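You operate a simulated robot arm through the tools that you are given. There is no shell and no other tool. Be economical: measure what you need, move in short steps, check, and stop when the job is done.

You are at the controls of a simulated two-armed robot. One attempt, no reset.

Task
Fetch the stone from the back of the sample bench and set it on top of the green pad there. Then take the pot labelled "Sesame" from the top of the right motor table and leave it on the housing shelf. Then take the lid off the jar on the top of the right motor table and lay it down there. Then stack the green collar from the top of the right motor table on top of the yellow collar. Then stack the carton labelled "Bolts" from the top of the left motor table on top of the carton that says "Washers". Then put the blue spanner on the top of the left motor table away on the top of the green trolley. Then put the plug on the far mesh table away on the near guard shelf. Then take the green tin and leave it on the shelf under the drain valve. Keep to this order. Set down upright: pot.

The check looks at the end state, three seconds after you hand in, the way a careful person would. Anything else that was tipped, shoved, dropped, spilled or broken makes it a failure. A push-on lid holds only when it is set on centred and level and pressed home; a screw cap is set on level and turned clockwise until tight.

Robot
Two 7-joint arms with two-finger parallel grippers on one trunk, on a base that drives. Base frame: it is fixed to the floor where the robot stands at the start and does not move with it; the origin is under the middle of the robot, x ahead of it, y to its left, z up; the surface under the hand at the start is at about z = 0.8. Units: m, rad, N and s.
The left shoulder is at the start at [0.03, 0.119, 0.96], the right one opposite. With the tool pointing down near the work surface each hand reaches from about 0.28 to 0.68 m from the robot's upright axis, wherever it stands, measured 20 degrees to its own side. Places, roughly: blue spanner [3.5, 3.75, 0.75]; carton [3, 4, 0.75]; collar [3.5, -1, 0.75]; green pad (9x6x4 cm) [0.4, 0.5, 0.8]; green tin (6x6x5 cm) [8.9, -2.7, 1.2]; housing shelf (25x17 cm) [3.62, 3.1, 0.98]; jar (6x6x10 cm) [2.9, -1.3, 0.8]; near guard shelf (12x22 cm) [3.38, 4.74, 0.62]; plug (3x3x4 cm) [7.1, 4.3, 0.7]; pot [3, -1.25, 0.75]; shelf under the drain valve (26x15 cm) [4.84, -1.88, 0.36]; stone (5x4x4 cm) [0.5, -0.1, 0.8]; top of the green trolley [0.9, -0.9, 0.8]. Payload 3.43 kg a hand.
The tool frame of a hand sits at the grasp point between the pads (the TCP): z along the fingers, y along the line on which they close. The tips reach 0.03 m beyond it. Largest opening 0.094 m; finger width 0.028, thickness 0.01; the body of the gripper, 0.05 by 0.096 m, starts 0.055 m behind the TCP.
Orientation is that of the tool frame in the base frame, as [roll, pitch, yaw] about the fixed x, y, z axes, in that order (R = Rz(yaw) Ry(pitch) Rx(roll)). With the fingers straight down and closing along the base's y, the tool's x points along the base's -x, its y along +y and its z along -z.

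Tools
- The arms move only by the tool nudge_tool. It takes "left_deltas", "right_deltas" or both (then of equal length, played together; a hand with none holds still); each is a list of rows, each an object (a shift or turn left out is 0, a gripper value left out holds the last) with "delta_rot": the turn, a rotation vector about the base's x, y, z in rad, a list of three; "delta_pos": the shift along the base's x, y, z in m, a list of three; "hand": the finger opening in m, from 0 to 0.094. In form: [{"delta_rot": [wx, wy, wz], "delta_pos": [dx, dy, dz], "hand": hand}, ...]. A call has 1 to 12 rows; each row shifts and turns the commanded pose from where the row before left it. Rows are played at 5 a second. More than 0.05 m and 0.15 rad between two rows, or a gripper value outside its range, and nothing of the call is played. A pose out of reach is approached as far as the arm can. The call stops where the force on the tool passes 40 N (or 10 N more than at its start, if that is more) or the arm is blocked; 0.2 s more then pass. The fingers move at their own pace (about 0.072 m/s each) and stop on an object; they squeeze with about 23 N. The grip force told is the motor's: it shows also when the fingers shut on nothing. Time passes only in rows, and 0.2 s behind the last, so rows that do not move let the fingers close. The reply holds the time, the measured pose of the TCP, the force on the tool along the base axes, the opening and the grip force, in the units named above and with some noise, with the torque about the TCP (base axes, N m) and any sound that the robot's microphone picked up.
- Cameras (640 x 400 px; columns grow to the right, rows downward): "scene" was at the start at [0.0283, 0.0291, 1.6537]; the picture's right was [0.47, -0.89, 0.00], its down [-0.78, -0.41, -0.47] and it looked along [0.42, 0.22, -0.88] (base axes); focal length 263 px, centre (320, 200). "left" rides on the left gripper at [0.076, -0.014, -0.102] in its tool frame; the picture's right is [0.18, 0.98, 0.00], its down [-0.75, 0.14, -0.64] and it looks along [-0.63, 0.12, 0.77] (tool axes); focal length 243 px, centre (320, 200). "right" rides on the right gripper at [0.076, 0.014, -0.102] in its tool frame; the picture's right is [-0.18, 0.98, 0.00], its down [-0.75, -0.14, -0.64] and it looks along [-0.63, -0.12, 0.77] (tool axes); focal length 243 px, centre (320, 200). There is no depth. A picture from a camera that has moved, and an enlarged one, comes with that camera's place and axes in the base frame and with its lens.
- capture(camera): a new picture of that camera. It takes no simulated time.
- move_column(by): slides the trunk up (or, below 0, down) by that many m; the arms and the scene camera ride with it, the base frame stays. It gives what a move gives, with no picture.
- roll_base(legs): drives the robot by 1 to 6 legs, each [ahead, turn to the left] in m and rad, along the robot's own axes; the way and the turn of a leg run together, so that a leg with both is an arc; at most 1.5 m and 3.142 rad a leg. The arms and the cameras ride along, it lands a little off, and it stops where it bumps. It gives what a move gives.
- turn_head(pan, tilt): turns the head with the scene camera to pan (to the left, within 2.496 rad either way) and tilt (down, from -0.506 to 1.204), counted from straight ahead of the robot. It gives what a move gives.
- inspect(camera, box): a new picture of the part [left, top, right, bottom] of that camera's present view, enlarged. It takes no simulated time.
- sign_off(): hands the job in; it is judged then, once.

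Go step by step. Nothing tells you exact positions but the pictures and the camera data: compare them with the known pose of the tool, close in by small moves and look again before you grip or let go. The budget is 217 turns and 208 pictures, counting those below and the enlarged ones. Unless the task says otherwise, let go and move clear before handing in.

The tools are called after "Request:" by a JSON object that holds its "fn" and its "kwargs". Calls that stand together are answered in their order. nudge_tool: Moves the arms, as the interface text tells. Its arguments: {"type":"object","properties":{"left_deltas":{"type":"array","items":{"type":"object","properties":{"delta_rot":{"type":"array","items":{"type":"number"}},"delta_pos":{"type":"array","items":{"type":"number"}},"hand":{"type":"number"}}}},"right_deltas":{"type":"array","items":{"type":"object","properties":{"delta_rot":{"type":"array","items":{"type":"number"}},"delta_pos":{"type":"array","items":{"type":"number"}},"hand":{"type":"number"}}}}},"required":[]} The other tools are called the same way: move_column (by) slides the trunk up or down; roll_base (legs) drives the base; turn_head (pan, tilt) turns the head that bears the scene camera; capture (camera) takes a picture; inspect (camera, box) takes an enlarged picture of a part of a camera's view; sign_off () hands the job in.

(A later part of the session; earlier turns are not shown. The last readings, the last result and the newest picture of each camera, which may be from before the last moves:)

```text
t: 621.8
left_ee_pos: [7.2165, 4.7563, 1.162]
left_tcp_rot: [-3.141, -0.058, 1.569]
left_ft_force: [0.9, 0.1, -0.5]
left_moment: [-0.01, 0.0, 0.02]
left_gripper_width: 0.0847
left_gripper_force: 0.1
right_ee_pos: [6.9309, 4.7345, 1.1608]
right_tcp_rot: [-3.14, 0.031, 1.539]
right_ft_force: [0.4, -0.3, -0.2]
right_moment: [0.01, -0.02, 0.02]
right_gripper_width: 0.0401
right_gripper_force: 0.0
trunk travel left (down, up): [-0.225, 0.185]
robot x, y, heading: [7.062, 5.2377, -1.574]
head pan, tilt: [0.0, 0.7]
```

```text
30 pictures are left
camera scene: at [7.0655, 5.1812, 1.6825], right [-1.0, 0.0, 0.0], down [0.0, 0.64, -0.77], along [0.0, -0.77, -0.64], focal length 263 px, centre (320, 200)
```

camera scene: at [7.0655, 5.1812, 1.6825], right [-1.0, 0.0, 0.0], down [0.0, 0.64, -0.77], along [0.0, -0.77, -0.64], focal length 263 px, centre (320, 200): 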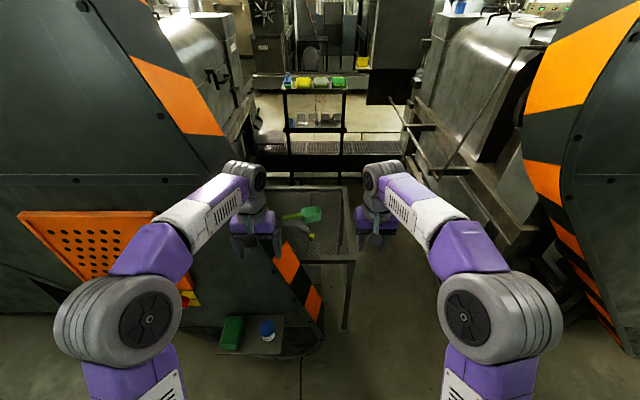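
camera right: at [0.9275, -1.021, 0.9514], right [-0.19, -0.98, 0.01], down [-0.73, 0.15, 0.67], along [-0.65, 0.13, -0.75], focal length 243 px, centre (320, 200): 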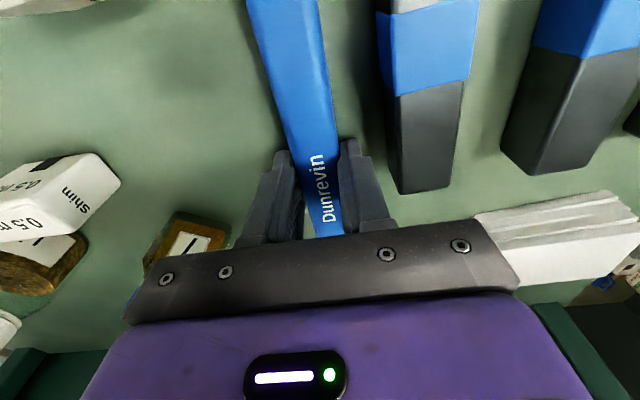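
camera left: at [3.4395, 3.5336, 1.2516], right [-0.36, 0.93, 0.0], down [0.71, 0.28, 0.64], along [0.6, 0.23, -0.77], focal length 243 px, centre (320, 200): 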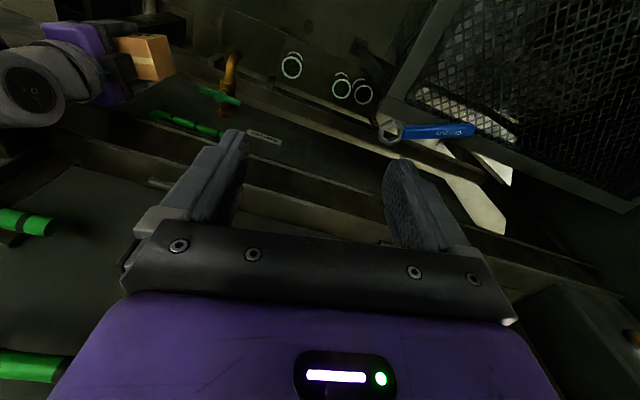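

Request:
{"fn": "inspect", "kwargs": {"camera": "scene", "box": [240, 170, 380, 270]}}

Request:
{"fn": "capture", "kwargs": {"camera": "left"}}

```text
4.00 times, centred on (310, 220) of scene
camera zoom: at [7.0655, 5.1812, 1.6825], right [-1.0, 0.0, 0.0], down [0.0, 0.64, -0.77], along [0.0, -0.77, -0.64], focal length 1053 px, centre (360, 120)
```

zoom: 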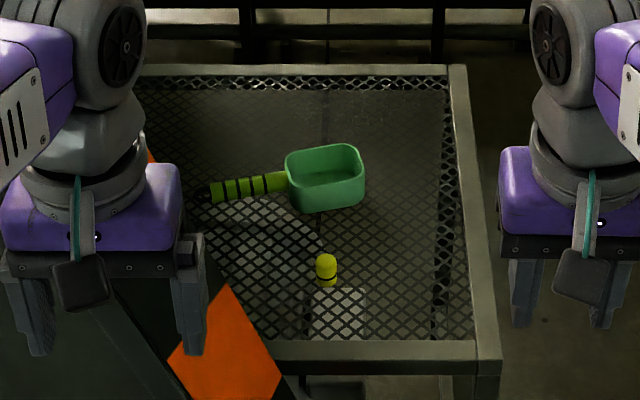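

```text
28 pictures are left
camera left: at [7.2028, 4.826, 1.2704], right [0.98, 0.18, 0.01], down [0.14, -0.79, 0.6], along [0.12, -0.58, -0.8], focal length 243 px, centre (320, 200)
```

left: 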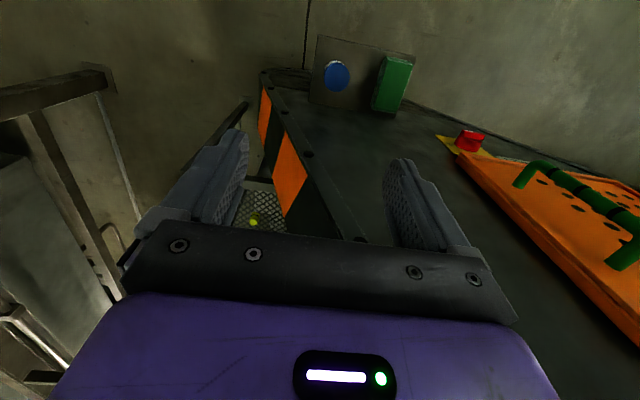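

The yellow plug is near (7.105, 4.31–4.35), next to the slanted guard. I'll pull the left hand back and move in, using the right hand.

Request:
{"fn": "nudge_tool", "kwargs": {"left_deltas": [{"delta_pos": [-0.01, 0.045, 0.01]}, {"delta_pos": [-0.01, 0.045, 0.01]}, {"delta_pos": [-0.01, 0.045, 0.01]}, {"delta_pos": [-0.01, 0.045, 0.01]}, {"delta_pos": [-0.01, 0.03, 0.01]}, {}], "right_deltas": [{"delta_pos": [0, 0.02, 0], "hand": 0.07}, {}, {}, {}, {}, {}]}}

Request:
{"fn": "roll_base", "kwargs": {"legs": [[0.4, 0]]}}

Request:
{"fn": "capture", "kwargs": {"camera": "right"}}

```text
t: 623.2
left_ee_pos: [7.1662, 4.9636, 1.2102]
left_tcp_rot: [-3.141, -0.062, 1.569]
left_ft_force: [1.6, -0.6, 0.6]
left_moment: [0.0, -0.01, 0.01]
left_gripper_width: 0.0849
left_gripper_force: 0.1
right_ee_pos: [6.9303, 4.7546, 1.1606]
right_tcp_rot: [3.141, 0.03, 1.539]
right_ft_force: [1.0, 0.8, -0.2]
right_moment: [0.05, 0.0, 0.03]
right_gripper_width: 0.0699
right_gripper_force: 0.0
trunk travel left (down, up): [-0.225, 0.185]
robot x, y, heading: [7.0632, 5.2354, -1.579]
head pan, tilt: [0.0, 0.7]
```

```text
t: 625.7
left_ee_pos: [7.1593, 4.5672, 1.2097]
left_tcp_rot: [3.141, -0.061, 1.557]
left_ft_force: [-0.5, -0.1, 0.4]
left_moment: [-0.01, -0.05, -0.02]
left_gripper_width: 0.0851
left_gripper_force: 0.2
right_ee_pos: [6.9216, 4.3608, 1.1607]
right_tcp_rot: [-3.14, 0.03, 1.53]
right_ft_force: [0.2, 0.6, -0.4]
right_moment: [0.03, 0.01, 0.02]
right_gripper_width: 0.0699
right_gripper_force: 0.0
trunk travel left (down, up): [-0.225, 0.185]
robot x, y, heading: [7.0583, 4.8417, -1.581]
head pan, tilt: [0.0, 0.7]
```

```text
27 pictures are left
camera right: at [6.9407, 4.4398, 1.2617], right [0.97, -0.23, 0.0], down [-0.17, -0.73, 0.66], along [-0.15, -0.65, -0.75], focal length 243 px, centre (320, 200)
```

right: 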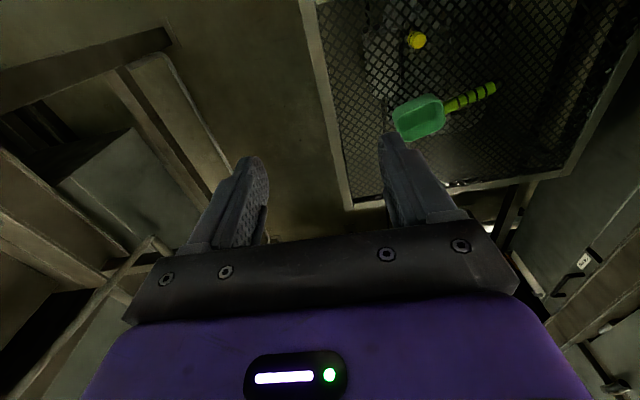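

The plug is at about (7.106, 4.312), base near z≈0.70. I'll raise the left hand out of the way and bring the right hand above it.

Request:
{"fn": "nudge_tool", "kwargs": {"left_deltas": [{"delta_pos": [0, 0.01, 0.045]}, {"delta_pos": [0, 0.01, 0.045]}, {"delta_pos": [0, 0.01, 0.03]}, {}, {}, {}, {}, {}, {}], "right_deltas": [{}, {}, {"delta_pos": [0.037, -0.01, -0.025]}, {"delta_pos": [0.037, -0.01, -0.025]}, {"delta_pos": [0.037, -0.01, -0.025]}, {"delta_pos": [0.037, -0.01, -0.025]}, {"delta_pos": [0.036, -0.009, -0.03]}, {"delta_pos": [0, 0, -0.045]}, {"delta_pos": [0, 0, -0.045]}]}}

Request:
{"fn": "nudge_tool", "kwargs": {"right_deltas": [{"delta_pos": [0, 0, -0.04]}, {"delta_pos": [0, 0, -0.04]}, {}]}}

Request:
{"fn": "capture", "kwargs": {"camera": "right"}}

```text
t: 627.7
left_ee_pos: [7.1615, 4.5978, 1.331]
left_tcp_rot: [3.141, -0.06, 1.557]
left_ft_force: [0.6, 0.2, -1.0]
left_moment: [0.02, 0.02, 0.0]
left_gripper_width: 0.0851
left_gripper_force: 0.0
right_ee_pos: [7.1069, 4.3117, 0.9359]
right_tcp_rot: [3.14, 0.029, 1.527]
right_ft_force: [-0.4, 0.4, 0.4]
right_moment: [0.01, 0.0, 0.03]
right_gripper_width: 0.0699
right_gripper_force: 0.0
trunk travel left (down, up): [-0.225, 0.185]
robot x, y, heading: [7.0585, 4.8413, -1.586]
head pan, tilt: [0.0, 0.7]
```

```text
t: 628.5
left_ee_pos: [7.161, 4.5983, 1.3312]
left_tcp_rot: [-3.141, -0.06, 1.557]
left_ft_force: [-0.2, 0.1, 0.2]
left_moment: [-0.01, 0.02, 0.01]
left_gripper_width: 0.085
left_gripper_force: 0.1
right_ee_pos: [7.1054, 4.3138, 0.8594]
right_tcp_rot: [-3.139, 0.032, 1.531]
right_ft_force: [-0.2, 0.5, -0.2]
right_moment: [-0.01, 0.0, 0.01]
right_gripper_width: 0.0699
right_gripper_force: 0.0
trunk travel left (down, up): [-0.225, 0.185]
robot x, y, heading: [7.0605, 4.8401, -1.584]
head pan, tilt: [0.0, 0.7]
```

```text
26 pictures are left
camera right: at [7.124, 4.3931, 0.9606], right [0.97, -0.23, 0.0], down [-0.17, -0.73, 0.67], along [-0.15, -0.65, -0.75], focal length 243 px, centre (320, 200)
```

right: 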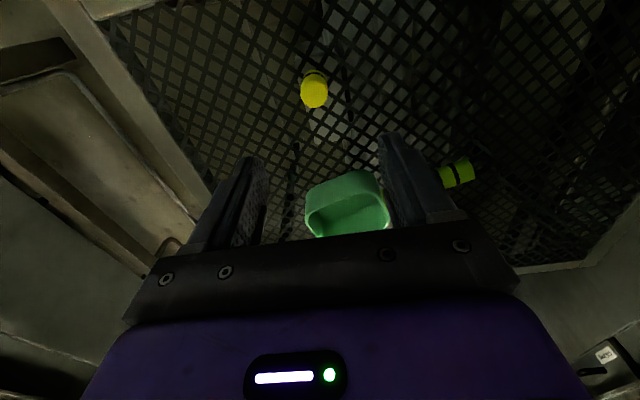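

Request:
{"fn": "nudge_tool", "kwargs": {"right_deltas": [{"delta_pos": [-0.002, 0.01, -0.04]}, {"delta_pos": [0, 0, -0.045]}, {"delta_pos": [0, 0, -0.025]}, {"delta_pos": [0, 0, -0.01]}, {}, {"hand": 0.05}, {"hand": 0.0}, {"hand": 0.0}, {"hand": 0.0}]}}

Request:
{"fn": "capture", "kwargs": {"camera": "right"}}

```text
t: 630.5
left_ee_pos: [7.1612, 4.5983, 1.3309]
left_tcp_rot: [-3.141, -0.059, 1.557]
left_ft_force: [0.2, 0.2, -0.7]
left_moment: [-0.01, 0.01, 0.0]
left_gripper_width: 0.0851
left_gripper_force: 0.1
right_ee_pos: [7.1024, 4.325, 0.739]
right_tcp_rot: [-3.139, 0.029, 1.528]
right_ft_force: [-1.4, -0.2, 0.2]
right_moment: [-0.01, -0.03, 0.02]
right_gripper_width: 0.0243
right_gripper_force: 23.0
trunk travel left (down, up): [-0.225, 0.185]
robot x, y, heading: [7.0599, 4.8423, -1.586]
head pan, tilt: [0.0, 0.7]
```

```text
25 pictures are left
camera right: at [7.1218, 4.4033, 0.8406], right [0.97, -0.23, 0.0], down [-0.17, -0.73, 0.66], along [-0.15, -0.65, -0.75], focal length 243 px, centre (320, 200)
```

right: 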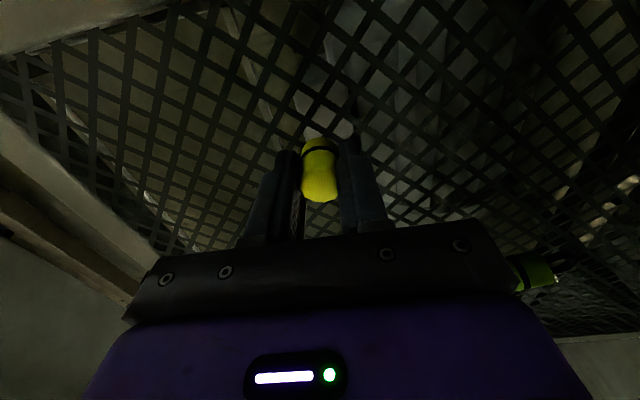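

The plug is gripped (0.024). Lifting it clear and retracting.

Request:
{"fn": "nudge_tool", "kwargs": {"right_deltas": [{"delta_pos": [0, 0, 0.03]}, {"delta_pos": [0, 0, 0.045]}, {"delta_pos": [0, 0, 0.045]}, {"delta_pos": [-0.01, 0, 0.045]}, {"delta_pos": [-0.02, 0, 0.045]}, {"delta_pos": [-0.02, 0.01, 0.04]}, {"delta_pos": [-0.02, 0.02, 0.04]}, {"delta_pos": [-0.02, 0.02, 0.04]}, {"delta_pos": [-0.02, 0.02, 0.04]}, {"delta_pos": [0, 0, 0]}]}}

```text
t: 632.7
left_ee_pos: [7.161, 4.5976, 1.331]
left_tcp_rot: [-3.141, -0.06, 1.557]
left_ft_force: [0.2, -0.1, 0.2]
left_moment: [-0.01, 0.0, -0.01]
left_gripper_width: 0.0852
left_gripper_force: 0.0
right_ee_pos: [6.9955, 4.3922, 1.1079]
right_tcp_rot: [-3.14, 0.03, 1.53]
right_ft_force: [-0.2, -0.3, -0.9]
right_moment: [0.01, 0.01, 0.01]
right_gripper_width: 0.0241
right_gripper_force: 23.4
trunk travel left (down, up): [-0.225, 0.185]
robot x, y, heading: [7.0579, 4.8422, -1.584]
head pan, tilt: [0.0, 0.7]
```

Request:
{"fn": "roll_base", "kwargs": {"legs": [[-0.43, 0], [0, -1.557], [1.4, 0]]}}

```text
t: 645.9
left_ee_pos: [5.4021, 5.2158, 1.3315]
left_tcp_rot: [-3.141, -0.058, -0.032]
left_ft_force: [-0.9, -0.5, -0.1]
left_moment: [0.01, 0.02, 0.03]
left_gripper_width: 0.0849
left_gripper_force: 0.1
right_ee_pos: [5.1993, 5.3853, 1.1091]
right_tcp_rot: [-3.139, 0.029, -0.06]
right_ft_force: [0.0, -0.3, -0.6]
right_moment: [-0.02, 0.0, -0.01]
right_gripper_width: 0.0237
right_gripper_force: 23.7
trunk travel left (down, up): [-0.225, 0.185]
robot x, y, heading: [5.6476, 5.3108, 3.109]
head pan, tilt: [0.0, 0.7]
```

Request:
{"fn": "roll_base", "kwargs": {"legs": [[0, 0.05], [1.5, 0], [0.74, 0], [0, 1.55]]}}

Request:
{"fn": "turn_head", "kwargs": {"pan": 0.0, "tilt": 1.0}}

Request:
{"fn": "capture", "kwargs": {"camera": "scene"}}

```text
t: 661.0
left_ee_pos: [3.5118, 5.0453, 1.33]
left_tcp_rot: [-3.141, -0.059, 1.525]
left_ft_force: [-1.0, -0.3, -0.2]
left_moment: [0.0, 0.0, 0.0]
left_gripper_width: 0.0852
left_gripper_force: 0.0
right_ee_pos: [3.3395, 4.8449, 1.1106]
right_tcp_rot: [-3.139, 0.03, 1.496]
right_ft_force: [-0.5, -0.3, -0.6]
right_moment: [0.03, 0.01, 0.0]
right_gripper_width: 0.0237
right_gripper_force: 22.6
trunk travel left (down, up): [-0.225, 0.185]
robot x, y, heading: [3.4181, 5.2899, -1.62]
head pan, tilt: [0.0, 0.7]
```

```text
t: 661.8
left_ee_pos: [3.5109, 5.0448, 1.3305]
left_tcp_rot: [3.141, -0.06, 1.526]
left_ft_force: [0.8, 0.8, 0.5]
left_moment: [-0.01, 0.0, 0.0]
left_gripper_width: 0.085
left_gripper_force: 0.0
right_ee_pos: [3.3398, 4.8432, 1.11]
right_tcp_rot: [-3.138, 0.029, 1.496]
right_ft_force: [-0.2, -0.5, -0.6]
right_moment: [0.02, -0.01, 0.03]
right_gripper_width: 0.0236
right_gripper_force: 22.7
trunk travel left (down, up): [-0.225, 0.185]
robot x, y, heading: [3.4167, 5.2894, -1.615]
head pan, tilt: [0.0, 1.0]
```

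```text
24 pictures are left
camera scene: at [3.4184, 5.25, 1.6591], right [-1.0, 0.05, 0.0], down [0.04, 0.84, -0.54], along [-0.03, -0.54, -0.84], focal length 263 px, centre (320, 200)
```

scene: 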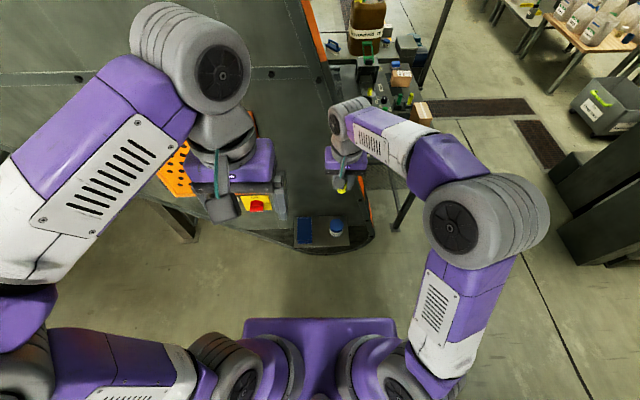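

Request:
{"fn": "inspect", "kwargs": {"camera": "scene", "box": [270, 180, 390, 270]}}

Request:
{"fn": "capture", "kwargs": {"camera": "right"}}

```text
4.44 times, centred on (330, 225) of scene
camera zoom: at [3.4184, 5.25, 1.6591], right [-1.0, 0.05, 0.0], down [0.04, 0.84, -0.54], along [-0.03, -0.54, -0.84], focal length 1170 px, centre (276, 89)
```

zoom: 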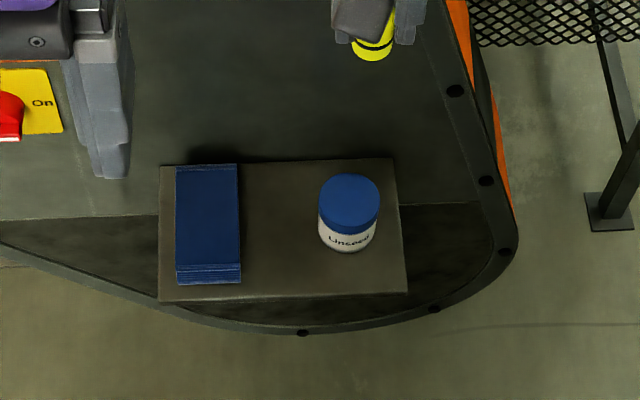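

```text
22 pictures are left
camera right: at [3.3599, 4.9215, 1.2106], right [0.97, -0.26, 0.0], down [-0.19, -0.72, 0.66], along [-0.17, -0.64, -0.75], focal length 243 px, centre (320, 200)
```

right: 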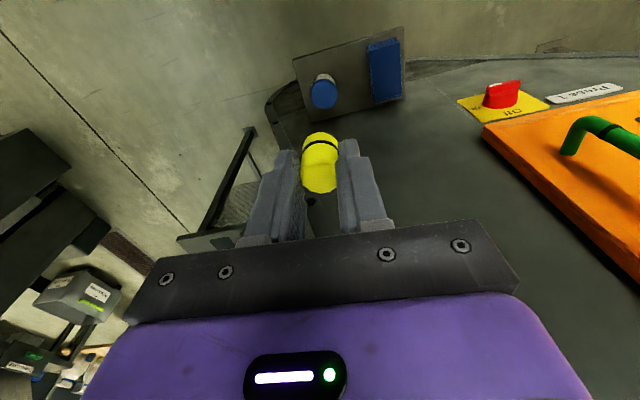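

The free gap on the shelf is between the blue book and the Linseed bottle, near x≈3.385. I'll turn the right hand so its fingers close along y and bring the plug above the gap.

Request:
{"fn": "nudge_tool", "kwargs": {"right_deltas": [{"delta_pos": [0.004, -0.009, -0.02], "delta_rot": [0, 0, 0.143]}, {"delta_pos": [0.004, -0.009, -0.02], "delta_rot": [0, 0, 0.143]}, {"delta_pos": [0.004, -0.009, -0.02], "delta_rot": [0, 0, 0.143]}, {"delta_pos": [0.004, -0.009, -0.02], "delta_rot": [0, 0, 0.143]}, {"delta_pos": [0.004, -0.009, -0.02], "delta_rot": [0, 0, 0.143]}, {"delta_pos": [0.004, -0.009, -0.02], "delta_rot": [0, 0, 0.143]}, {"delta_pos": [0.004, -0.009, -0.02], "delta_rot": [0, 0, 0.143]}, {"delta_pos": [0.004, -0.009, -0.02], "delta_rot": [0, 0, 0.143]}, {"delta_pos": [0.004, -0.009, -0.02], "delta_rot": [0, 0, 0.143]}, {"delta_pos": [0.004, -0.009, -0.02], "delta_rot": [0, 0, 0.143]}, {"delta_pos": [0.005, -0.008, -0.02], "delta_rot": [0, 0, 0.143]}, {"delta_pos": [0, 0, -0.03]}]}}

Request:
{"fn": "inspect", "kwargs": {"camera": "scene", "box": [270, 180, 390, 270]}}

```text
t: 664.4
left_ee_pos: [3.5115, 5.045, 1.3305]
left_tcp_rot: [-3.141, -0.06, 1.524]
left_ft_force: [-0.7, 0.0, 0.1]
left_moment: [0.01, 0.01, 0.04]
left_gripper_width: 0.0848
left_gripper_force: 0.1
right_ee_pos: [3.3829, 4.7447, 0.8609]
right_tcp_rot: [-3.139, 0.03, 3.07]
right_ft_force: [0.9, -0.5, -0.3]
right_moment: [-0.01, 0.03, 0.03]
right_gripper_width: 0.0235
right_gripper_force: 23.3
trunk travel left (down, up): [-0.225, 0.185]
robot x, y, heading: [3.4195, 5.2868, -1.615]
head pan, tilt: [0.0, 1.0]
```

```text
4.44 times, centred on (330, 225) of scene
camera zoom: at [3.4184, 5.2495, 1.6591], right [-1.0, 0.05, 0.0], down [0.04, 0.84, -0.54], along [-0.03, -0.54, -0.84], focal length 1170 px, centre (276, 89)
```

zoom: 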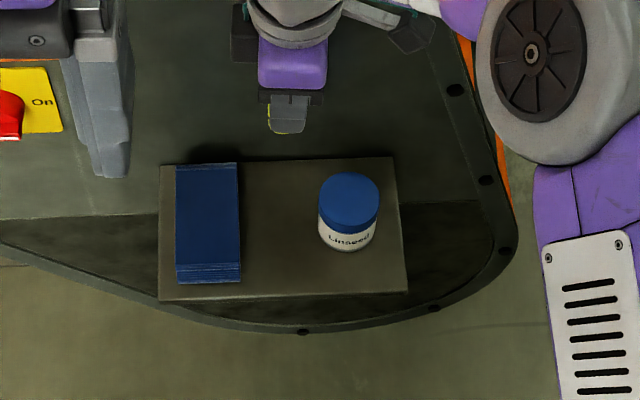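

The plug is right above the gap. Lowering to contact.

Request:
{"fn": "nudge_tool", "kwargs": {"right_deltas": [{"delta_pos": [0.003, 0, -0.045]}, {"delta_pos": [0, 0, -0.045]}, {"delta_pos": [0, 0, -0.045]}, {"delta_pos": [0, 0, -0.03]}, {"delta_pos": [0, 0, -0.01]}, {"delta_pos": [0, 0, -0.005]}, {"delta_pos": [0, 0, -0.004]}, {"delta_pos": [0, 0, 0]}]}}

Request:
{"fn": "inspect", "kwargs": {"camera": "scene", "box": [270, 180, 390, 270]}}

```text
t: 666.2
left_ee_pos: [3.5109, 5.0448, 1.3314]
left_tcp_rot: [-3.141, -0.059, 1.526]
left_ft_force: [-0.2, 0.1, -0.5]
left_moment: [-0.03, -0.01, -0.02]
left_gripper_width: 0.0849
left_gripper_force: 0.1
right_ee_pos: [3.3866, 4.7435, 0.675]
right_tcp_rot: [-3.141, 0.03, 3.069]
right_ft_force: [0.0, -0.7, 0.1]
right_moment: [0.02, 0.01, 0.02]
right_gripper_width: 0.0237
right_gripper_force: 22.2
trunk travel left (down, up): [-0.225, 0.185]
robot x, y, heading: [3.4175, 5.2918, -1.619]
head pan, tilt: [0.0, 1.0]
```

```text
4.44 times, centred on (330, 225) of scene
camera zoom: at [3.4184, 5.25, 1.6591], right [-1.0, 0.05, 0.0], down [0.04, 0.84, -0.54], along [-0.03, -0.54, -0.84], focal length 1170 px, centre (276, 89)
```

zoom: 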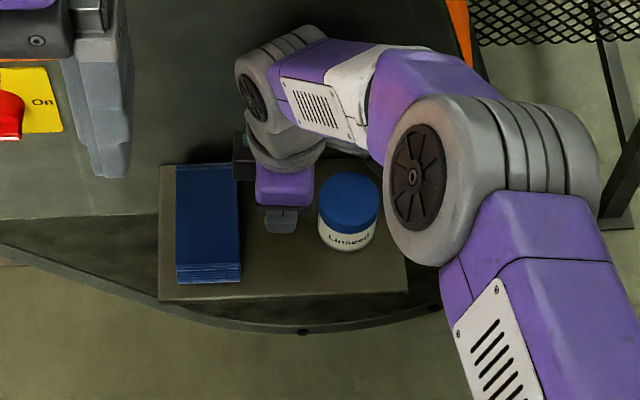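

Request:
{"fn": "nudge_tool", "kwargs": {"right_deltas": [{"delta_pos": [0, 0, -0.004]}, {"delta_pos": [0, 0, -0.003]}, {"delta_pos": [0, 0, -0.003]}, {"delta_pos": [0, 0, -0.002]}, {"delta_pos": [0, 0, -0.002]}, {"delta_pos": [0, 0, 0]}]}}

```text
t: 667.6
left_ee_pos: [3.511, 5.0448, 1.331]
left_tcp_rot: [-3.141, -0.061, 1.526]
left_ft_force: [0.9, 0.9, 0.2]
left_moment: [0.0, 0.02, -0.02]
left_gripper_width: 0.085
left_gripper_force: 0.1
right_ee_pos: [3.3871, 4.7453, 0.6612]
right_tcp_rot: [-3.139, 0.032, 3.067]
right_ft_force: [-0.1, 0.2, 5.3]
right_moment: [0.05, -0.03, -0.02]
right_gripper_width: 0.0237
right_gripper_force: 23.2
trunk travel left (down, up): [-0.225, 0.185]
robot x, y, heading: [3.4191, 5.2936, -1.616]
head pan, tilt: [0.0, 1.0]
```

Contact at the expected height. Releasing and lifting straight up.

Request:
{"fn": "nudge_tool", "kwargs": {"right_deltas": [{"hand": 0.028}, {"hand": 0.034}, {"hand": 0.045}, {}, {"delta_pos": [0, 0, 0.03]}, {"delta_pos": [0, 0, 0.045]}, {"delta_pos": [0, 0, 0.045]}, {"delta_pos": [0, 0, 0.045]}, {"delta_pos": [0, 0, 0.045]}, {"delta_pos": [0, 0.01, 0.045]}, {"delta_pos": [0, 0.02, 0.045]}, {"delta_pos": [0, 0.02, 0.045]}]}}

Request:
{"fn": "inspect", "kwargs": {"camera": "scene", "box": [270, 180, 390, 270]}}

```text
t: 670.2
left_ee_pos: [3.511, 5.0448, 1.3316]
left_tcp_rot: [-3.141, -0.059, 1.526]
left_ft_force: [0.3, 0.8, 0.7]
left_moment: [-0.02, -0.03, 0.0]
left_gripper_width: 0.085
left_gripper_force: 0.0
right_ee_pos: [3.387, 4.7937, 1.0057]
right_tcp_rot: [-3.14, 0.031, 3.07]
right_ft_force: [0.7, 0.6, 0.1]
right_moment: [0.0, 0.04, 0.0]
right_gripper_width: 0.045
right_gripper_force: 0.0
trunk travel left (down, up): [-0.225, 0.185]
robot x, y, heading: [3.4195, 5.2907, -1.616]
head pan, tilt: [0.0, 1.0]
```

```text
4.44 times, centred on (330, 225) of scene
camera zoom: at [3.4182, 5.2514, 1.6591], right [-1.0, 0.05, 0.0], down [0.04, 0.84, -0.54], along [-0.03, -0.54, -0.84], focal length 1170 px, centre (276, 89)
```

zoom: 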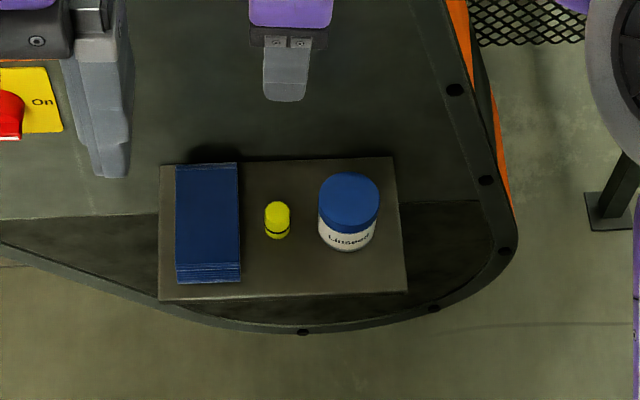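

The plug stands on the near guard shelf. Last job: the green tin. I'll raise the right hand and start the drive back round to the right side of the hall.

Request:
{"fn": "nudge_tool", "kwargs": {"right_deltas": [{"delta_pos": [0, 0.02, 0.045]}, {"delta_pos": [0, 0.02, 0.045]}, {"delta_pos": [0, 0.02, 0.045]}, {"delta_pos": [0, 0, 0.03]}, {}]}}

Request:
{"fn": "roll_base", "kwargs": {"legs": [[0, -1.52], [0.62, 0], [0, 1.186], [1.18, 0], [0, -0.09]]}}

```text
t: 671.4
left_ee_pos: [3.5111, 5.0439, 1.3304]
left_tcp_rot: [3.142, -0.059, 1.527]
left_ft_force: [-0.1, 0.2, 0.2]
left_moment: [0.03, 0.0, -0.04]
left_gripper_width: 0.0851
left_gripper_force: 0.1
right_ee_pos: [3.388, 4.8535, 1.1728]
right_tcp_rot: [-3.139, 0.03, 3.068]
right_ft_force: [0.0, 0.1, 0.1]
right_moment: [-0.01, 0.03, 0.01]
right_gripper_width: 0.0449
right_gripper_force: 0.0
trunk travel left (down, up): [-0.225, 0.185]
robot x, y, heading: [3.4172, 5.286, -1.621]
head pan, tilt: [0.0, 1.0]
```

```text
t: 687.6
left_ee_pos: [2.3334, 3.9322, 1.3302]
left_tcp_rot: [-3.141, -0.059, 1.104]
left_ft_force: [-0.8, -0.1, -0.4]
left_moment: [-0.02, -0.02, 0.01]
left_gripper_width: 0.0852
left_gripper_force: 0.1
right_ee_pos: [2.1424, 3.8101, 1.1717]
right_tcp_rot: [-3.141, 0.032, 2.646]
right_ft_force: [0.1, 0.2, -0.4]
right_moment: [-0.01, 0.0, -0.01]
right_gripper_width: 0.045
right_gripper_force: 0.0
trunk travel left (down, up): [-0.225, 0.185]
robot x, y, heading: [2.3522, 4.1953, -2.044]
head pan, tilt: [0.0, 1.0]
```

Request:
{"fn": "roll_base", "kwargs": {"legs": [[1.07, 0], [0, 0.29], [1.1, 0], [0, 0.18], [1.5, 0]]}}

```text
t: 707.2
left_ee_pos: [1.8194, 0.3787, 1.3319]
left_tcp_rot: [-3.14, -0.06, 1.606]
left_ft_force: [-0.1, 0.5, -0.8]
left_moment: [0.02, 0.01, -0.01]
left_gripper_width: 0.0849
left_gripper_force: 0.0
right_ee_pos: [1.7105, 0.1791, 1.1715]
right_tcp_rot: [-3.139, 0.03, -3.136]
right_ft_force: [-0.3, -0.8, 0.0]
right_moment: [-0.01, 0.02, -0.03]
right_gripper_width: 0.0453
right_gripper_force: 0.2
trunk travel left (down, up): [-0.225, 0.185]
robot x, y, heading: [1.7071, 0.6185, -1.535]
head pan, tilt: [0.0, 1.0]
```

Request:
{"fn": "roll_base", "kwargs": {"legs": [[0, -0.04], [1.5, 0], [1.2, 0], [0, 1.05], [1.4, 0], [0, 0.525]]}}

Request:
{"fn": "turn_head", "kwargs": {"pan": 0.0, "tilt": 0.25}}

Request:
{"fn": "capture", "kwargs": {"camera": "scene"}}

```text
t: 731.2
left_ee_pos: [3.1377, -2.666, 1.3311]
left_tcp_rot: [-3.14, -0.061, 3.131]
left_ft_force: [0.2, 0.2, 0.4]
left_moment: [0.0, -0.02, 0.0]
left_gripper_width: 0.085
left_gripper_force: 0.0
right_ee_pos: [3.3318, -2.7808, 1.1722]
right_tcp_rot: [-3.139, 0.03, -1.608]
right_ft_force: [0.5, 0.4, -0.4]
right_moment: [0.01, 0.02, -0.02]
right_gripper_width: 0.0449
right_gripper_force: 0.1
trunk travel left (down, up): [-0.225, 0.185]
robot x, y, heading: [2.8946, -2.7688, -0.009]
head pan, tilt: [0.0, 1.0]
```

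```text
t: 732.3
left_ee_pos: [3.1379, -2.6654, 1.331]
left_tcp_rot: [-3.141, -0.059, 3.131]
left_ft_force: [0.7, 0.5, -0.4]
left_moment: [-0.04, 0.04, -0.03]
left_gripper_width: 0.0851
left_gripper_force: 0.0
right_ee_pos: [3.3338, -2.7822, 1.1725]
right_tcp_rot: [-3.138, 0.027, -1.609]
right_ft_force: [0.0, 0.8, 0.1]
right_moment: [-0.01, -0.01, 0.01]
right_gripper_width: 0.0451
right_gripper_force: 0.0
trunk travel left (down, up): [-0.225, 0.185]
robot x, y, heading: [2.8932, -2.7649, -0.011]
head pan, tilt: [0.0, 0.25]
```

```text
18 pictures are left
camera scene: at [2.9591, -2.768, 1.7232], right [-0.01, -1.0, 0.0], down [-0.25, 0.0, -0.97], along [0.97, -0.01, -0.25], focal length 263 px, centre (320, 200)
```

scene: 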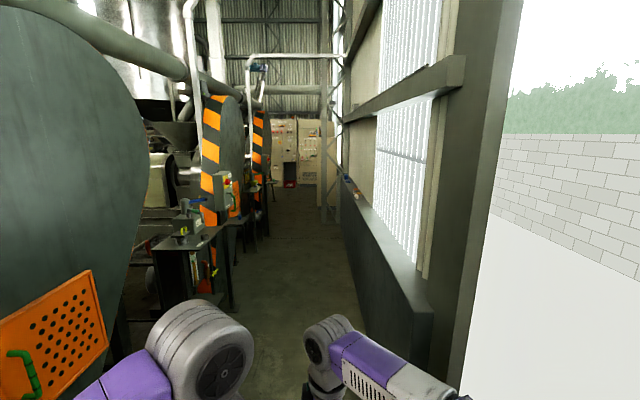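

Request:
{"fn": "roll_base", "kwargs": {"legs": [[1.5, 0], [1.5, 0], [1.4, 0]]}}

Request:
{"fn": "capture", "kwargs": {"camera": "scene"}}

```text
t: 751.7
left_ee_pos: [7.2786, -2.8465, 1.3297]
left_tcp_rot: [-3.139, -0.063, 3.057]
left_ft_force: [1.2, 0.7, -0.9]
left_moment: [0.02, 0.1, 0.0]
left_gripper_width: 0.0852
left_gripper_force: 0.0
right_ee_pos: [7.4638, -2.9762, 1.1702]
right_tcp_rot: [3.139, 0.032, -1.683]
right_ft_force: [0.1, 0.3, 0.0]
right_moment: [0.02, 0.13, -0.01]
right_gripper_width: 0.0453
right_gripper_force: 0.0
trunk travel left (down, up): [-0.225, 0.185]
robot x, y, heading: [7.0232, -2.9246, -0.091]
head pan, tilt: [0.0, 0.25]
stopped in leg 3: the robot was blocked; the commanded pose is now the measured one
```

```text
17 pictures are left
camera scene: at [7.0966, -2.9311, 1.7228], right [-0.09, -1.0, 0.0], down [-0.25, 0.02, -0.97], along [0.96, -0.08, -0.25], focal length 263 px, centre (320, 200)
```

scene: 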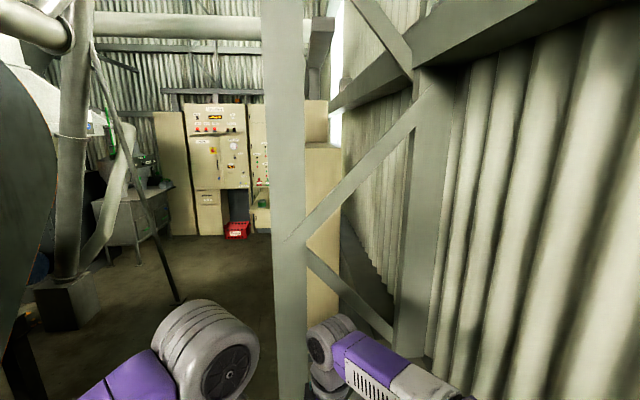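

Blocked beside the wall by drifting right; a steel column stands ahead, and the tin should be on the cabinet shelf just left of it. I'll zoom in.

Request:
{"fn": "inspect", "kwargs": {"camera": "scene", "box": [180, 90, 360, 260]}}

```text
2.35 times, centred on (270, 175) of scene
camera zoom: at [7.0966, -2.9311, 1.7228], right [-0.09, -1.0, 0.0], down [-0.25, 0.02, -0.97], along [0.96, -0.08, -0.25], focal length 619 px, centre (438, 259)
```

zoom: 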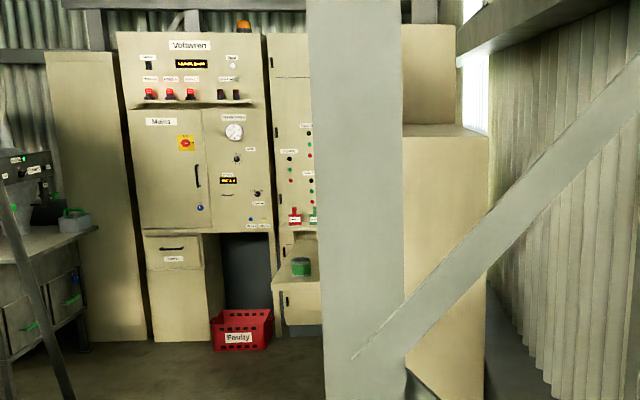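

The green tin appears in the right direction, but I need parallax to fix its distance. I'll back off, shift left and look again.

Request:
{"fn": "roll_base", "kwargs": {"legs": [[-0.35, 0], [0, 0.62], [0.8, 0], [0, -0.53]]}}

Request:
{"fn": "capture", "kwargs": {"camera": "scene"}}

```text
t: 755.9
left_ee_pos: [6.8393, -2.6844, 1.3311]
left_tcp_rot: [-3.139, -0.059, -2.612]
left_ft_force: [0.0, -1.1, -0.8]
left_moment: [0.0, -0.01, 0.0]
left_gripper_width: 0.0849
left_gripper_force: 0.0
right_ee_pos: [7.0674, -2.6833, 1.1737]
right_tcp_rot: [-3.138, 0.033, -1.062]
right_ft_force: [0.1, 1.1, 0.0]
right_moment: [0.0, 0.05, 0.02]
right_gripper_width: 0.045
right_gripper_force: 0.0
trunk travel left (down, up): [-0.225, 0.185]
robot x, y, heading: [6.6755, -2.8847, 0.528]
head pan, tilt: [0.0, 0.25]
stopped in leg 3: the robot was blocked; the commanded pose is now the measured one
```

```text
15 pictures are left
camera scene: at [6.7341, -2.852, 1.7233], right [0.5, -0.86, 0.0], down [-0.21, -0.12, -0.97], along [0.84, 0.49, -0.25], focal length 263 px, centre (320, 200)
```

scene: 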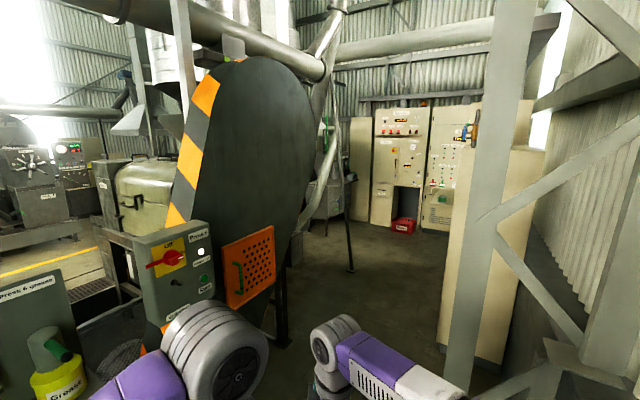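

Request:
{"fn": "turn_head", "kwargs": {"pan": -0.6, "tilt": 1.1}}

Request:
{"fn": "capture", "kwargs": {"camera": "scene"}}

```text
t: 757.1
left_ee_pos: [6.8396, -2.6838, 1.3325]
left_tcp_rot: [-3.14, -0.058, -2.612]
left_ft_force: [0.3, 0.4, -0.2]
left_moment: [0.03, -0.01, -0.06]
left_gripper_width: 0.0848
left_gripper_force: 0.0
right_ee_pos: [7.0671, -2.6814, 1.1728]
right_tcp_rot: [-3.138, 0.033, -1.063]
right_ft_force: [-0.2, -0.1, -0.3]
right_moment: [0.0, -0.05, 0.01]
right_gripper_width: 0.0449
right_gripper_force: 0.1
trunk travel left (down, up): [-0.225, 0.185]
robot x, y, heading: [6.6774, -2.8819, 0.527]
head pan, tilt: [-0.6, 1.1]
```

```text
14 pictures are left
camera scene: at [6.7162, -2.9032, 1.6525], right [-0.07, -1.0, 0.0], down [-0.89, 0.06, -0.45], along [0.45, -0.03, -0.89], focal length 263 px, centre (320, 200)
```

scene: 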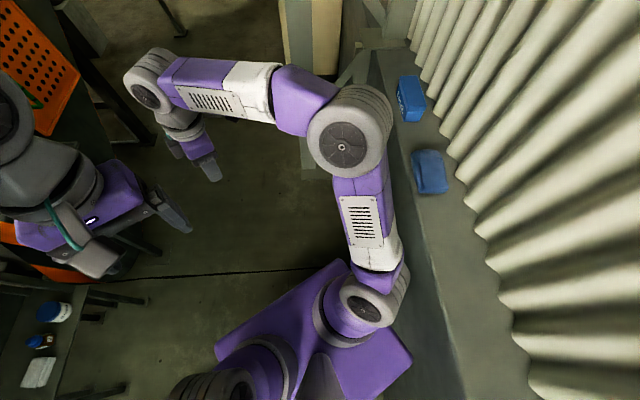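

The right elbow is pressed against the wall ledge (two blue items stand on it, untouched). I'll stretch the right hand forward to pull that elbow in before moving.

Request:
{"fn": "nudge_tool", "kwargs": {"right_deltas": [{"delta_pos": [0.035, 0.03, 0.01]}, {"delta_pos": [0.035, 0.03, 0.01]}, {"delta_pos": [0.035, 0.03, 0.01]}, {"delta_pos": [0.02, 0.02, 0]}, {}]}}

Request:
{"fn": "roll_base", "kwargs": {"legs": [[0, 0.25], [0.35, 0], [0, -0.75]]}}

```text
t: 758.3
left_ee_pos: [6.8403, -2.6825, 1.3304]
left_tcp_rot: [-3.139, -0.058, -2.611]
left_ft_force: [-0.1, -0.1, 0.0]
left_moment: [0.01, -0.04, -0.01]
left_gripper_width: 0.0848
left_gripper_force: 0.0
right_ee_pos: [7.163, -2.6054, 1.1922]
right_tcp_rot: [-3.141, 0.032, -1.064]
right_ft_force: [0.2, 0.8, 0.6]
right_moment: [-0.01, 0.0, -0.02]
right_gripper_width: 0.045
right_gripper_force: 0.1
right hand out of reach, approached as far as the arm can: row 3, 4
trunk travel left (down, up): [-0.225, 0.185]
robot x, y, heading: [6.6771, -2.8845, 0.526]
head pan, tilt: [-0.6, 1.1]
```

```text
t: 763.4
left_ee_pos: [7.1702, -2.5348, 1.3314]
left_tcp_rot: [-3.139, -0.057, -3.111]
left_ft_force: [-0.1, 0.1, 0.5]
left_moment: [0.03, 0.01, -0.01]
left_gripper_width: 0.0849
left_gripper_force: 0.0
right_ee_pos: [7.4924, -2.6204, 1.1939]
right_tcp_rot: [-3.138, 0.032, -1.562]
right_ft_force: [-0.1, -0.5, 0.2]
right_moment: [0.03, 0.01, 0.03]
right_gripper_width: 0.0448
right_gripper_force: 0.0
trunk travel left (down, up): [-0.225, 0.185]
robot x, y, heading: [6.9322, -2.6332, 0.024]
head pan, tilt: [-0.6, 1.1]
```

Request:
{"fn": "nudge_tool", "kwargs": {"right_deltas": [{"delta_pos": [-0.02, 0, 0.04]}, {"delta_pos": [-0.03, 0, 0.035]}, {"delta_pos": [-0.035, 0, 0.02]}, {"delta_pos": [-0.04, 0, 0]}, {}]}}

Request:
{"fn": "turn_head", "kwargs": {"pan": 0.0, "tilt": 0.3}}

Request:
{"fn": "capture", "kwargs": {"camera": "scene"}}

```text
t: 764.6
left_ee_pos: [7.171, -2.533, 1.3312]
left_tcp_rot: [-3.139, -0.058, -3.11]
left_ft_force: [-0.5, -0.1, -0.1]
left_moment: [-0.04, 0.01, 0.02]
left_gripper_width: 0.0852
left_gripper_force: 0.1
right_ee_pos: [7.3619, -2.6247, 1.2851]
right_tcp_rot: [-3.138, 0.034, -1.563]
right_ft_force: [0.7, 0.4, -0.3]
right_moment: [0.02, -0.02, -0.02]
right_gripper_width: 0.0447
right_gripper_force: 0.1
right hand out of reach, approached as far as the arm can: row 1
trunk travel left (down, up): [-0.225, 0.185]
robot x, y, heading: [6.9316, -2.6298, 0.026]
head pan, tilt: [-0.6, 1.1]
```

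```text
t: 765.7
left_ee_pos: [7.1702, -2.533, 1.3313]
left_tcp_rot: [-3.141, -0.057, -3.11]
left_ft_force: [-0.5, 0.9, -0.1]
left_moment: [-0.01, 0.0, 0.01]
left_gripper_width: 0.0853
left_gripper_force: 0.0
right_ee_pos: [7.3613, -2.625, 1.286]
right_tcp_rot: [-3.136, 0.032, -1.561]
right_ft_force: [0.6, 0.1, 0.7]
right_moment: [0.01, 0.01, 0.03]
right_gripper_width: 0.0449
right_gripper_force: 0.0
trunk travel left (down, up): [-0.225, 0.185]
robot x, y, heading: [6.9326, -2.6312, 0.026]
head pan, tilt: [0.0, 0.3]
```

```text
13 pictures are left
camera scene: at [6.9974, -2.6307, 1.7185], right [0.03, -1.0, 0.0], down [-0.3, -0.01, -0.96], along [0.95, 0.03, -0.3], focal length 263 px, centre (320, 200)
```

scene: 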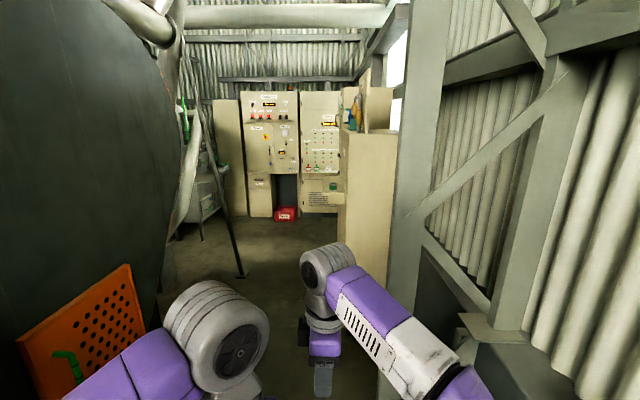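

Request:
{"fn": "inspect", "kwargs": {"camera": "scene", "box": [270, 90, 410, 230]}}

```text
2.86 times, centred on (340, 160) of scene
camera zoom: at [6.9974, -2.6307, 1.7185], right [0.03, -1.0, 0.0], down [-0.3, -0.01, -0.96], along [0.95, 0.03, -0.3], focal length 752 px, centre (263, 314)
```

zoom: 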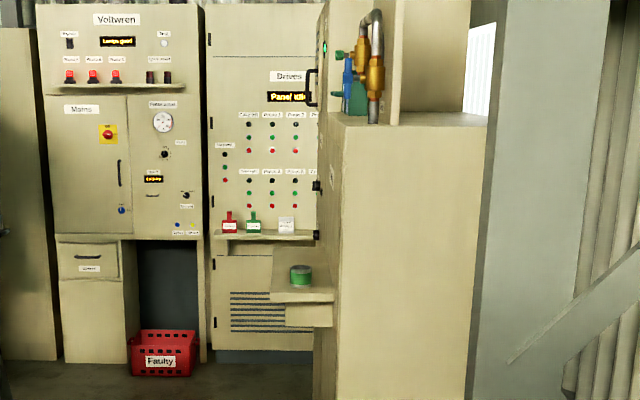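

The tin stands on a small side shelf of the locker; triangulation puts it at (8.92, -2.67, 1.22). I'll reorient the right hand (neutral yaw, tilted forward about 50°), which also extends its reach, before moving closer.

Request:
{"fn": "nudge_tool", "kwargs": {"right_deltas": [{"delta_rot": [0, 0, -0.141]}, {"delta_rot": [0, 0, -0.141]}, {"delta_rot": [0, 0, -0.141]}, {"delta_rot": [0, 0, -0.141]}, {"delta_rot": [0, 0, -0.141]}, {"delta_rot": [0, 0, -0.141]}, {"delta_rot": [0, 0, -0.141]}, {"delta_rot": [0, 0, -0.141]}, {"delta_rot": [0, 0, -0.141]}, {"delta_rot": [0, 0, -0.141]}, {"delta_rot": [0, 0, -0.141]}, {"hand": 0.085}]}}

Request:
{"fn": "nudge_tool", "kwargs": {"right_deltas": [{"delta_rot": [0, -0.145, 0]}, {"delta_rot": [0, -0.145, 0]}, {"delta_rot": [0, -0.145, 0]}, {"delta_rot": [0, -0.145, 0]}, {"delta_rot": [0, -0.145, 0]}, {"delta_rot": [0, -0.145, 0]}, {"delta_pos": [0, -0.03, 0]}, {}]}}

Request:
{"fn": "move_column", "kwargs": {"by": 0.15}}

```text
t: 768.3
left_ee_pos: [7.1701, -2.5335, 1.3313]
left_tcp_rot: [-3.141, -0.057, -3.11]
left_ft_force: [-0.8, 0.3, -0.1]
left_moment: [0.04, -0.03, 0.02]
left_gripper_width: 0.0849
left_gripper_force: 0.1
right_ee_pos: [7.3602, -2.6227, 1.2839]
right_tcp_rot: [-3.138, 0.032, -3.113]
right_ft_force: [0.1, 0.1, -0.5]
right_moment: [-0.01, 0.02, 0.0]
right_gripper_width: 0.0852
right_gripper_force: 0.1
trunk travel left (down, up): [-0.225, 0.185]
robot x, y, heading: [6.9301, -2.6323, 0.027]
head pan, tilt: [0.0, 0.3]
```

```text
t: 770.1
left_ee_pos: [7.1707, -2.5334, 1.3324]
left_tcp_rot: [-3.141, -0.057, -3.11]
left_ft_force: [-0.1, 1.6, 0.1]
left_moment: [0.0, -0.02, 0.0]
left_gripper_width: 0.0848
left_gripper_force: 0.1
right_ee_pos: [7.3621, -2.6493, 1.2837]
right_tcp_rot: [-3.101, 0.903, -3.094]
right_ft_force: [0.7, 0.8, 0.4]
right_moment: [-0.01, -0.04, 0.01]
right_gripper_width: 0.0852
right_gripper_force: 0.1
trunk travel left (down, up): [-0.225, 0.185]
robot x, y, heading: [6.9327, -2.6327, 0.031]
head pan, tilt: [0.0, 0.3]
```

```text
t: 771.9
left_ee_pos: [7.1705, -2.5343, 1.4815]
left_tcp_rot: [-3.139, -0.058, -3.11]
left_ft_force: [-0.9, -0.1, 0.8]
left_moment: [0.05, 0.01, -0.02]
left_gripper_width: 0.0849
left_gripper_force: 0.0
right_ee_pos: [7.3622, -2.6516, 1.4344]
right_tcp_rot: [-3.101, 0.901, -3.093]
right_ft_force: [-0.6, 0.7, -0.1]
right_moment: [0.01, 0.01, -0.02]
right_gripper_width: 0.0848
right_gripper_force: 0.2
trunk travel left (down, up): [-0.375, 0.035]
robot x, y, heading: [6.9327, -2.6331, 0.023]
head pan, tilt: [0.0, 0.3]
```

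Request:
{"fn": "roll_base", "kwargs": {"legs": [[0, 0.09], [1.1, 0], [0, -0.1]]}}

Request:
{"fn": "capture", "kwargs": {"camera": "right"}}

```text
t: 778.6
left_ee_pos: [8.2772, -2.4102, 1.4819]
left_tcp_rot: [-3.139, -0.059, -3.126]
left_ft_force: [0.6, 0.3, -0.2]
left_moment: [-0.02, 0.01, 0.02]
left_gripper_width: 0.0849
left_gripper_force: 0.1
right_ee_pos: [8.4678, -2.5319, 1.4345]
right_tcp_rot: [-3.101, 0.903, -3.111]
right_ft_force: [-0.2, 0.1, 0.2]
right_moment: [0.03, 0.0, 0.0]
right_gripper_width: 0.0851
right_gripper_force: 0.0
trunk travel left (down, up): [-0.375, 0.035]
robot x, y, heading: [8.0392, -2.507, 0.015]
head pan, tilt: [0.0, 0.3]
```

```text
11 pictures are left
camera right: at [8.3418, -2.5162, 1.4388], right [0.11, 0.99, 0.12], down [-0.04, -0.12, 0.99], along [0.99, -0.12, 0.02], focal length 243 px, centre (320, 200)
```

right: 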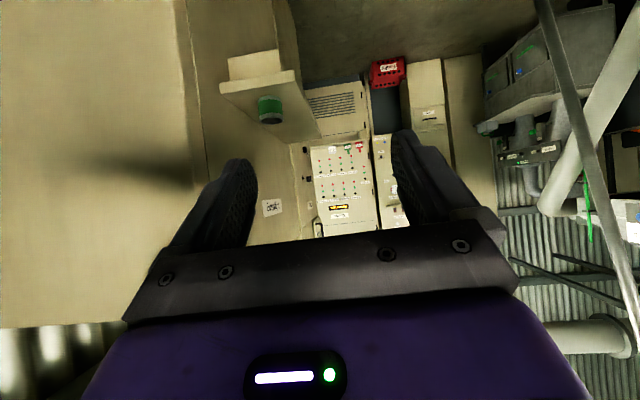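

The tin is confirmed at about (8.92, -2.68), shelf top z≈1.19. I'll inch forward 8 cm so it's within reach, then approach along the tool axis.

Request:
{"fn": "roll_base", "kwargs": {"legs": [[0.08, 0]]}}

Request:
{"fn": "nudge_tool", "kwargs": {"right_deltas": [{"delta_pos": [0.03, -0.03, -0.02]}, {"delta_pos": [0.03, -0.03, -0.02]}, {"delta_pos": [0.03, -0.03, -0.02]}, {"delta_pos": [0.03, -0.03, -0.02]}, {"delta_pos": [0.03, -0.028, -0.02]}, {"delta_pos": [0.02, 0, -0.035]}, {}]}}

Request:
{"fn": "capture", "kwargs": {"camera": "right"}}

```text
t: 779.7
left_ee_pos: [8.3571, -2.4095, 1.4824]
left_tcp_rot: [-3.14, -0.057, -3.125]
left_ft_force: [-0.5, -0.1, 0.1]
left_moment: [0.02, -0.03, -0.03]
left_gripper_width: 0.085
left_gripper_force: 0.0
right_ee_pos: [8.547, -2.5296, 1.434]
right_tcp_rot: [-3.104, 0.902, -3.111]
right_ft_force: [0.2, -0.2, 0.0]
right_moment: [-0.02, -0.01, -0.01]
right_gripper_width: 0.085
right_gripper_force: 0.0
trunk travel left (down, up): [-0.375, 0.035]
robot x, y, heading: [8.1169, -2.504, 0.008]
head pan, tilt: [0.0, 0.3]
```

```text
t: 781.3
left_ee_pos: [8.3555, -2.41, 1.4821]
left_tcp_rot: [-3.14, -0.059, -3.125]
left_ft_force: [0.4, 0.0, 0.3]
left_moment: [0.01, 0.0, -0.02]
left_gripper_width: 0.0851
left_gripper_force: 0.0
right_ee_pos: [8.7177, -2.6798, 1.2973]
right_tcp_rot: [-3.104, 0.904, -3.111]
right_ft_force: [-0.8, -1.3, 0.7]
right_moment: [0.01, 0.02, -0.01]
right_gripper_width: 0.0849
right_gripper_force: 0.1
trunk travel left (down, up): [-0.375, 0.035]
robot x, y, heading: [8.1176, -2.5024, 0.013]
head pan, tilt: [0.0, 0.3]
```

```text
10 pictures are left
camera right: at [8.5898, -2.6654, 1.3029], right [0.11, 0.99, 0.12], down [-0.04, -0.12, 0.99], along [0.99, -0.12, 0.02], focal length 243 px, centre (320, 200)
```

right: 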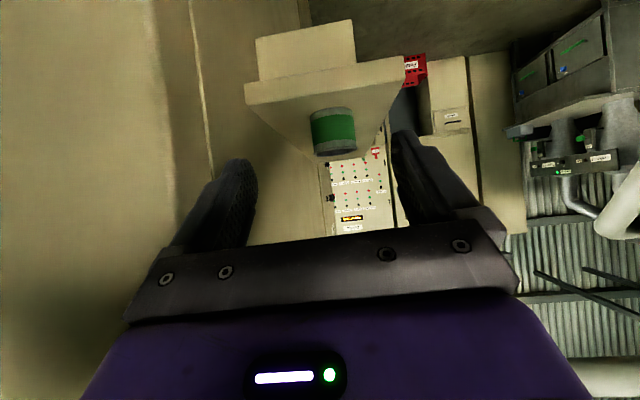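

Request:
{"fn": "nudge_tool", "kwargs": {"right_deltas": [{"delta_pos": [0.042, 0.0015, 0.002]}, {"delta_pos": [0.043, 0.0015, 0]}, {"delta_pos": [0.0236, 0, -0.0182]}, {"delta_pos": [0.0236, 0, -0.0182]}, {"delta_pos": [0.0236, 0, -0.0182]}, {"delta_pos": [0.0236, 0, -0.0175]}, {}]}}

Request:
{"fn": "capture", "kwargs": {"camera": "right"}}

```text
t: 782.9
left_ee_pos: [8.3546, -2.4098, 1.4822]
left_tcp_rot: [-3.139, -0.056, -3.125]
left_ft_force: [-0.7, 0.0, 0.0]
left_moment: [-0.02, -0.02, 0.02]
left_gripper_width: 0.0853
left_gripper_force: 0.1
right_ee_pos: [8.8973, -2.6739, 1.2312]
right_tcp_rot: [-3.103, 0.905, -3.109]
right_ft_force: [-1.5, 0.3, 6.1]
right_moment: [0.25, -0.02, 0.12]
right_gripper_width: 0.0849
right_gripper_force: 0.2
trunk travel left (down, up): [-0.375, 0.035]
robot x, y, heading: [8.1175, -2.5018, 0.012]
head pan, tilt: [0.0, 0.3]
```

```text
9 pictures are left
camera right: at [8.7706, -2.6589, 1.2345], right [0.11, 0.99, 0.12], down [-0.04, -0.12, 0.99], along [0.99, -0.12, 0.03], focal length 243 px, centre (320, 200)
```

right: 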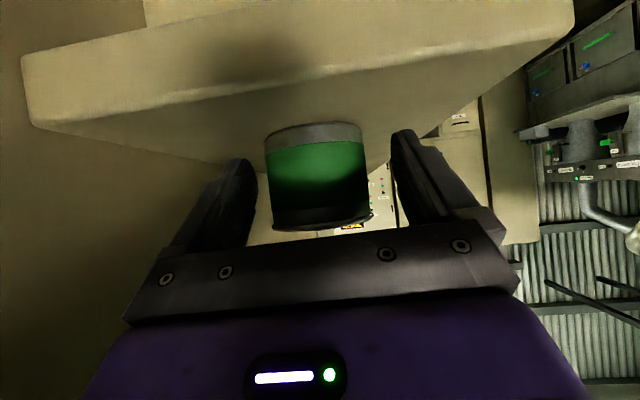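

The tin is between the fingers. Easing up 2 mm and gripping, then a small test lift.

Request:
{"fn": "nudge_tool", "kwargs": {"right_deltas": [{"delta_pos": [0, 0, 0.002]}, {"hand": 0.065}, {"hand": 0.0}, {"hand": 0.0}, {"hand": 0.0}, {"delta_pos": [0, 0, 0.02]}, {"delta_pos": [0, 0, 0.03]}, {"delta_pos": [-0.02, 0, 0.03]}, {"delta_pos": [-0.03, 0, 0.03]}, {}]}}

Request:
{"fn": "capture", "kwargs": {"camera": "right"}}

```text
t: 785.1
left_ee_pos: [8.358, -2.4095, 1.4807]
left_tcp_rot: [-3.14, -0.059, -3.125]
left_ft_force: [-0.4, 0.0, 0.4]
left_moment: [0.01, 0.03, -0.02]
left_gripper_width: 0.085
left_gripper_force: 0.1
right_ee_pos: [8.8482, -2.6775, 1.3398]
right_tcp_rot: [-3.101, 0.901, -3.11]
right_ft_force: [0.3, -0.3, -0.5]
right_moment: [0.0, 0.01, 0.02]
right_gripper_width: 0.0557
right_gripper_force: 23.4
trunk travel left (down, up): [-0.375, 0.035]
robot x, y, heading: [8.117, -2.5022, 0.014]
head pan, tilt: [0.0, 0.3]
```

```text
8 pictures are left
camera right: at [8.7212, -2.663, 1.3442], right [0.11, 0.99, 0.12], down [-0.04, -0.12, 0.99], along [0.99, -0.12, 0.02], focal length 243 px, centre (320, 200)
```

right: 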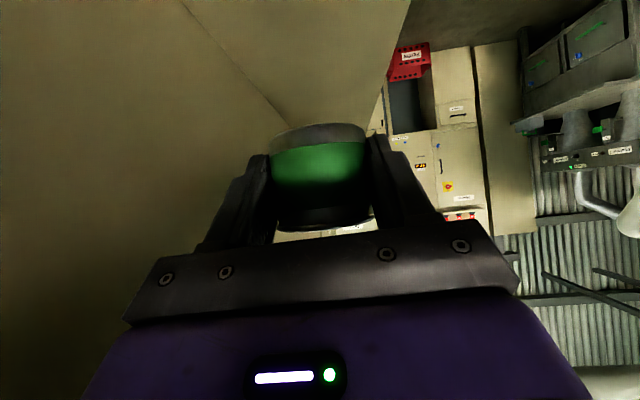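

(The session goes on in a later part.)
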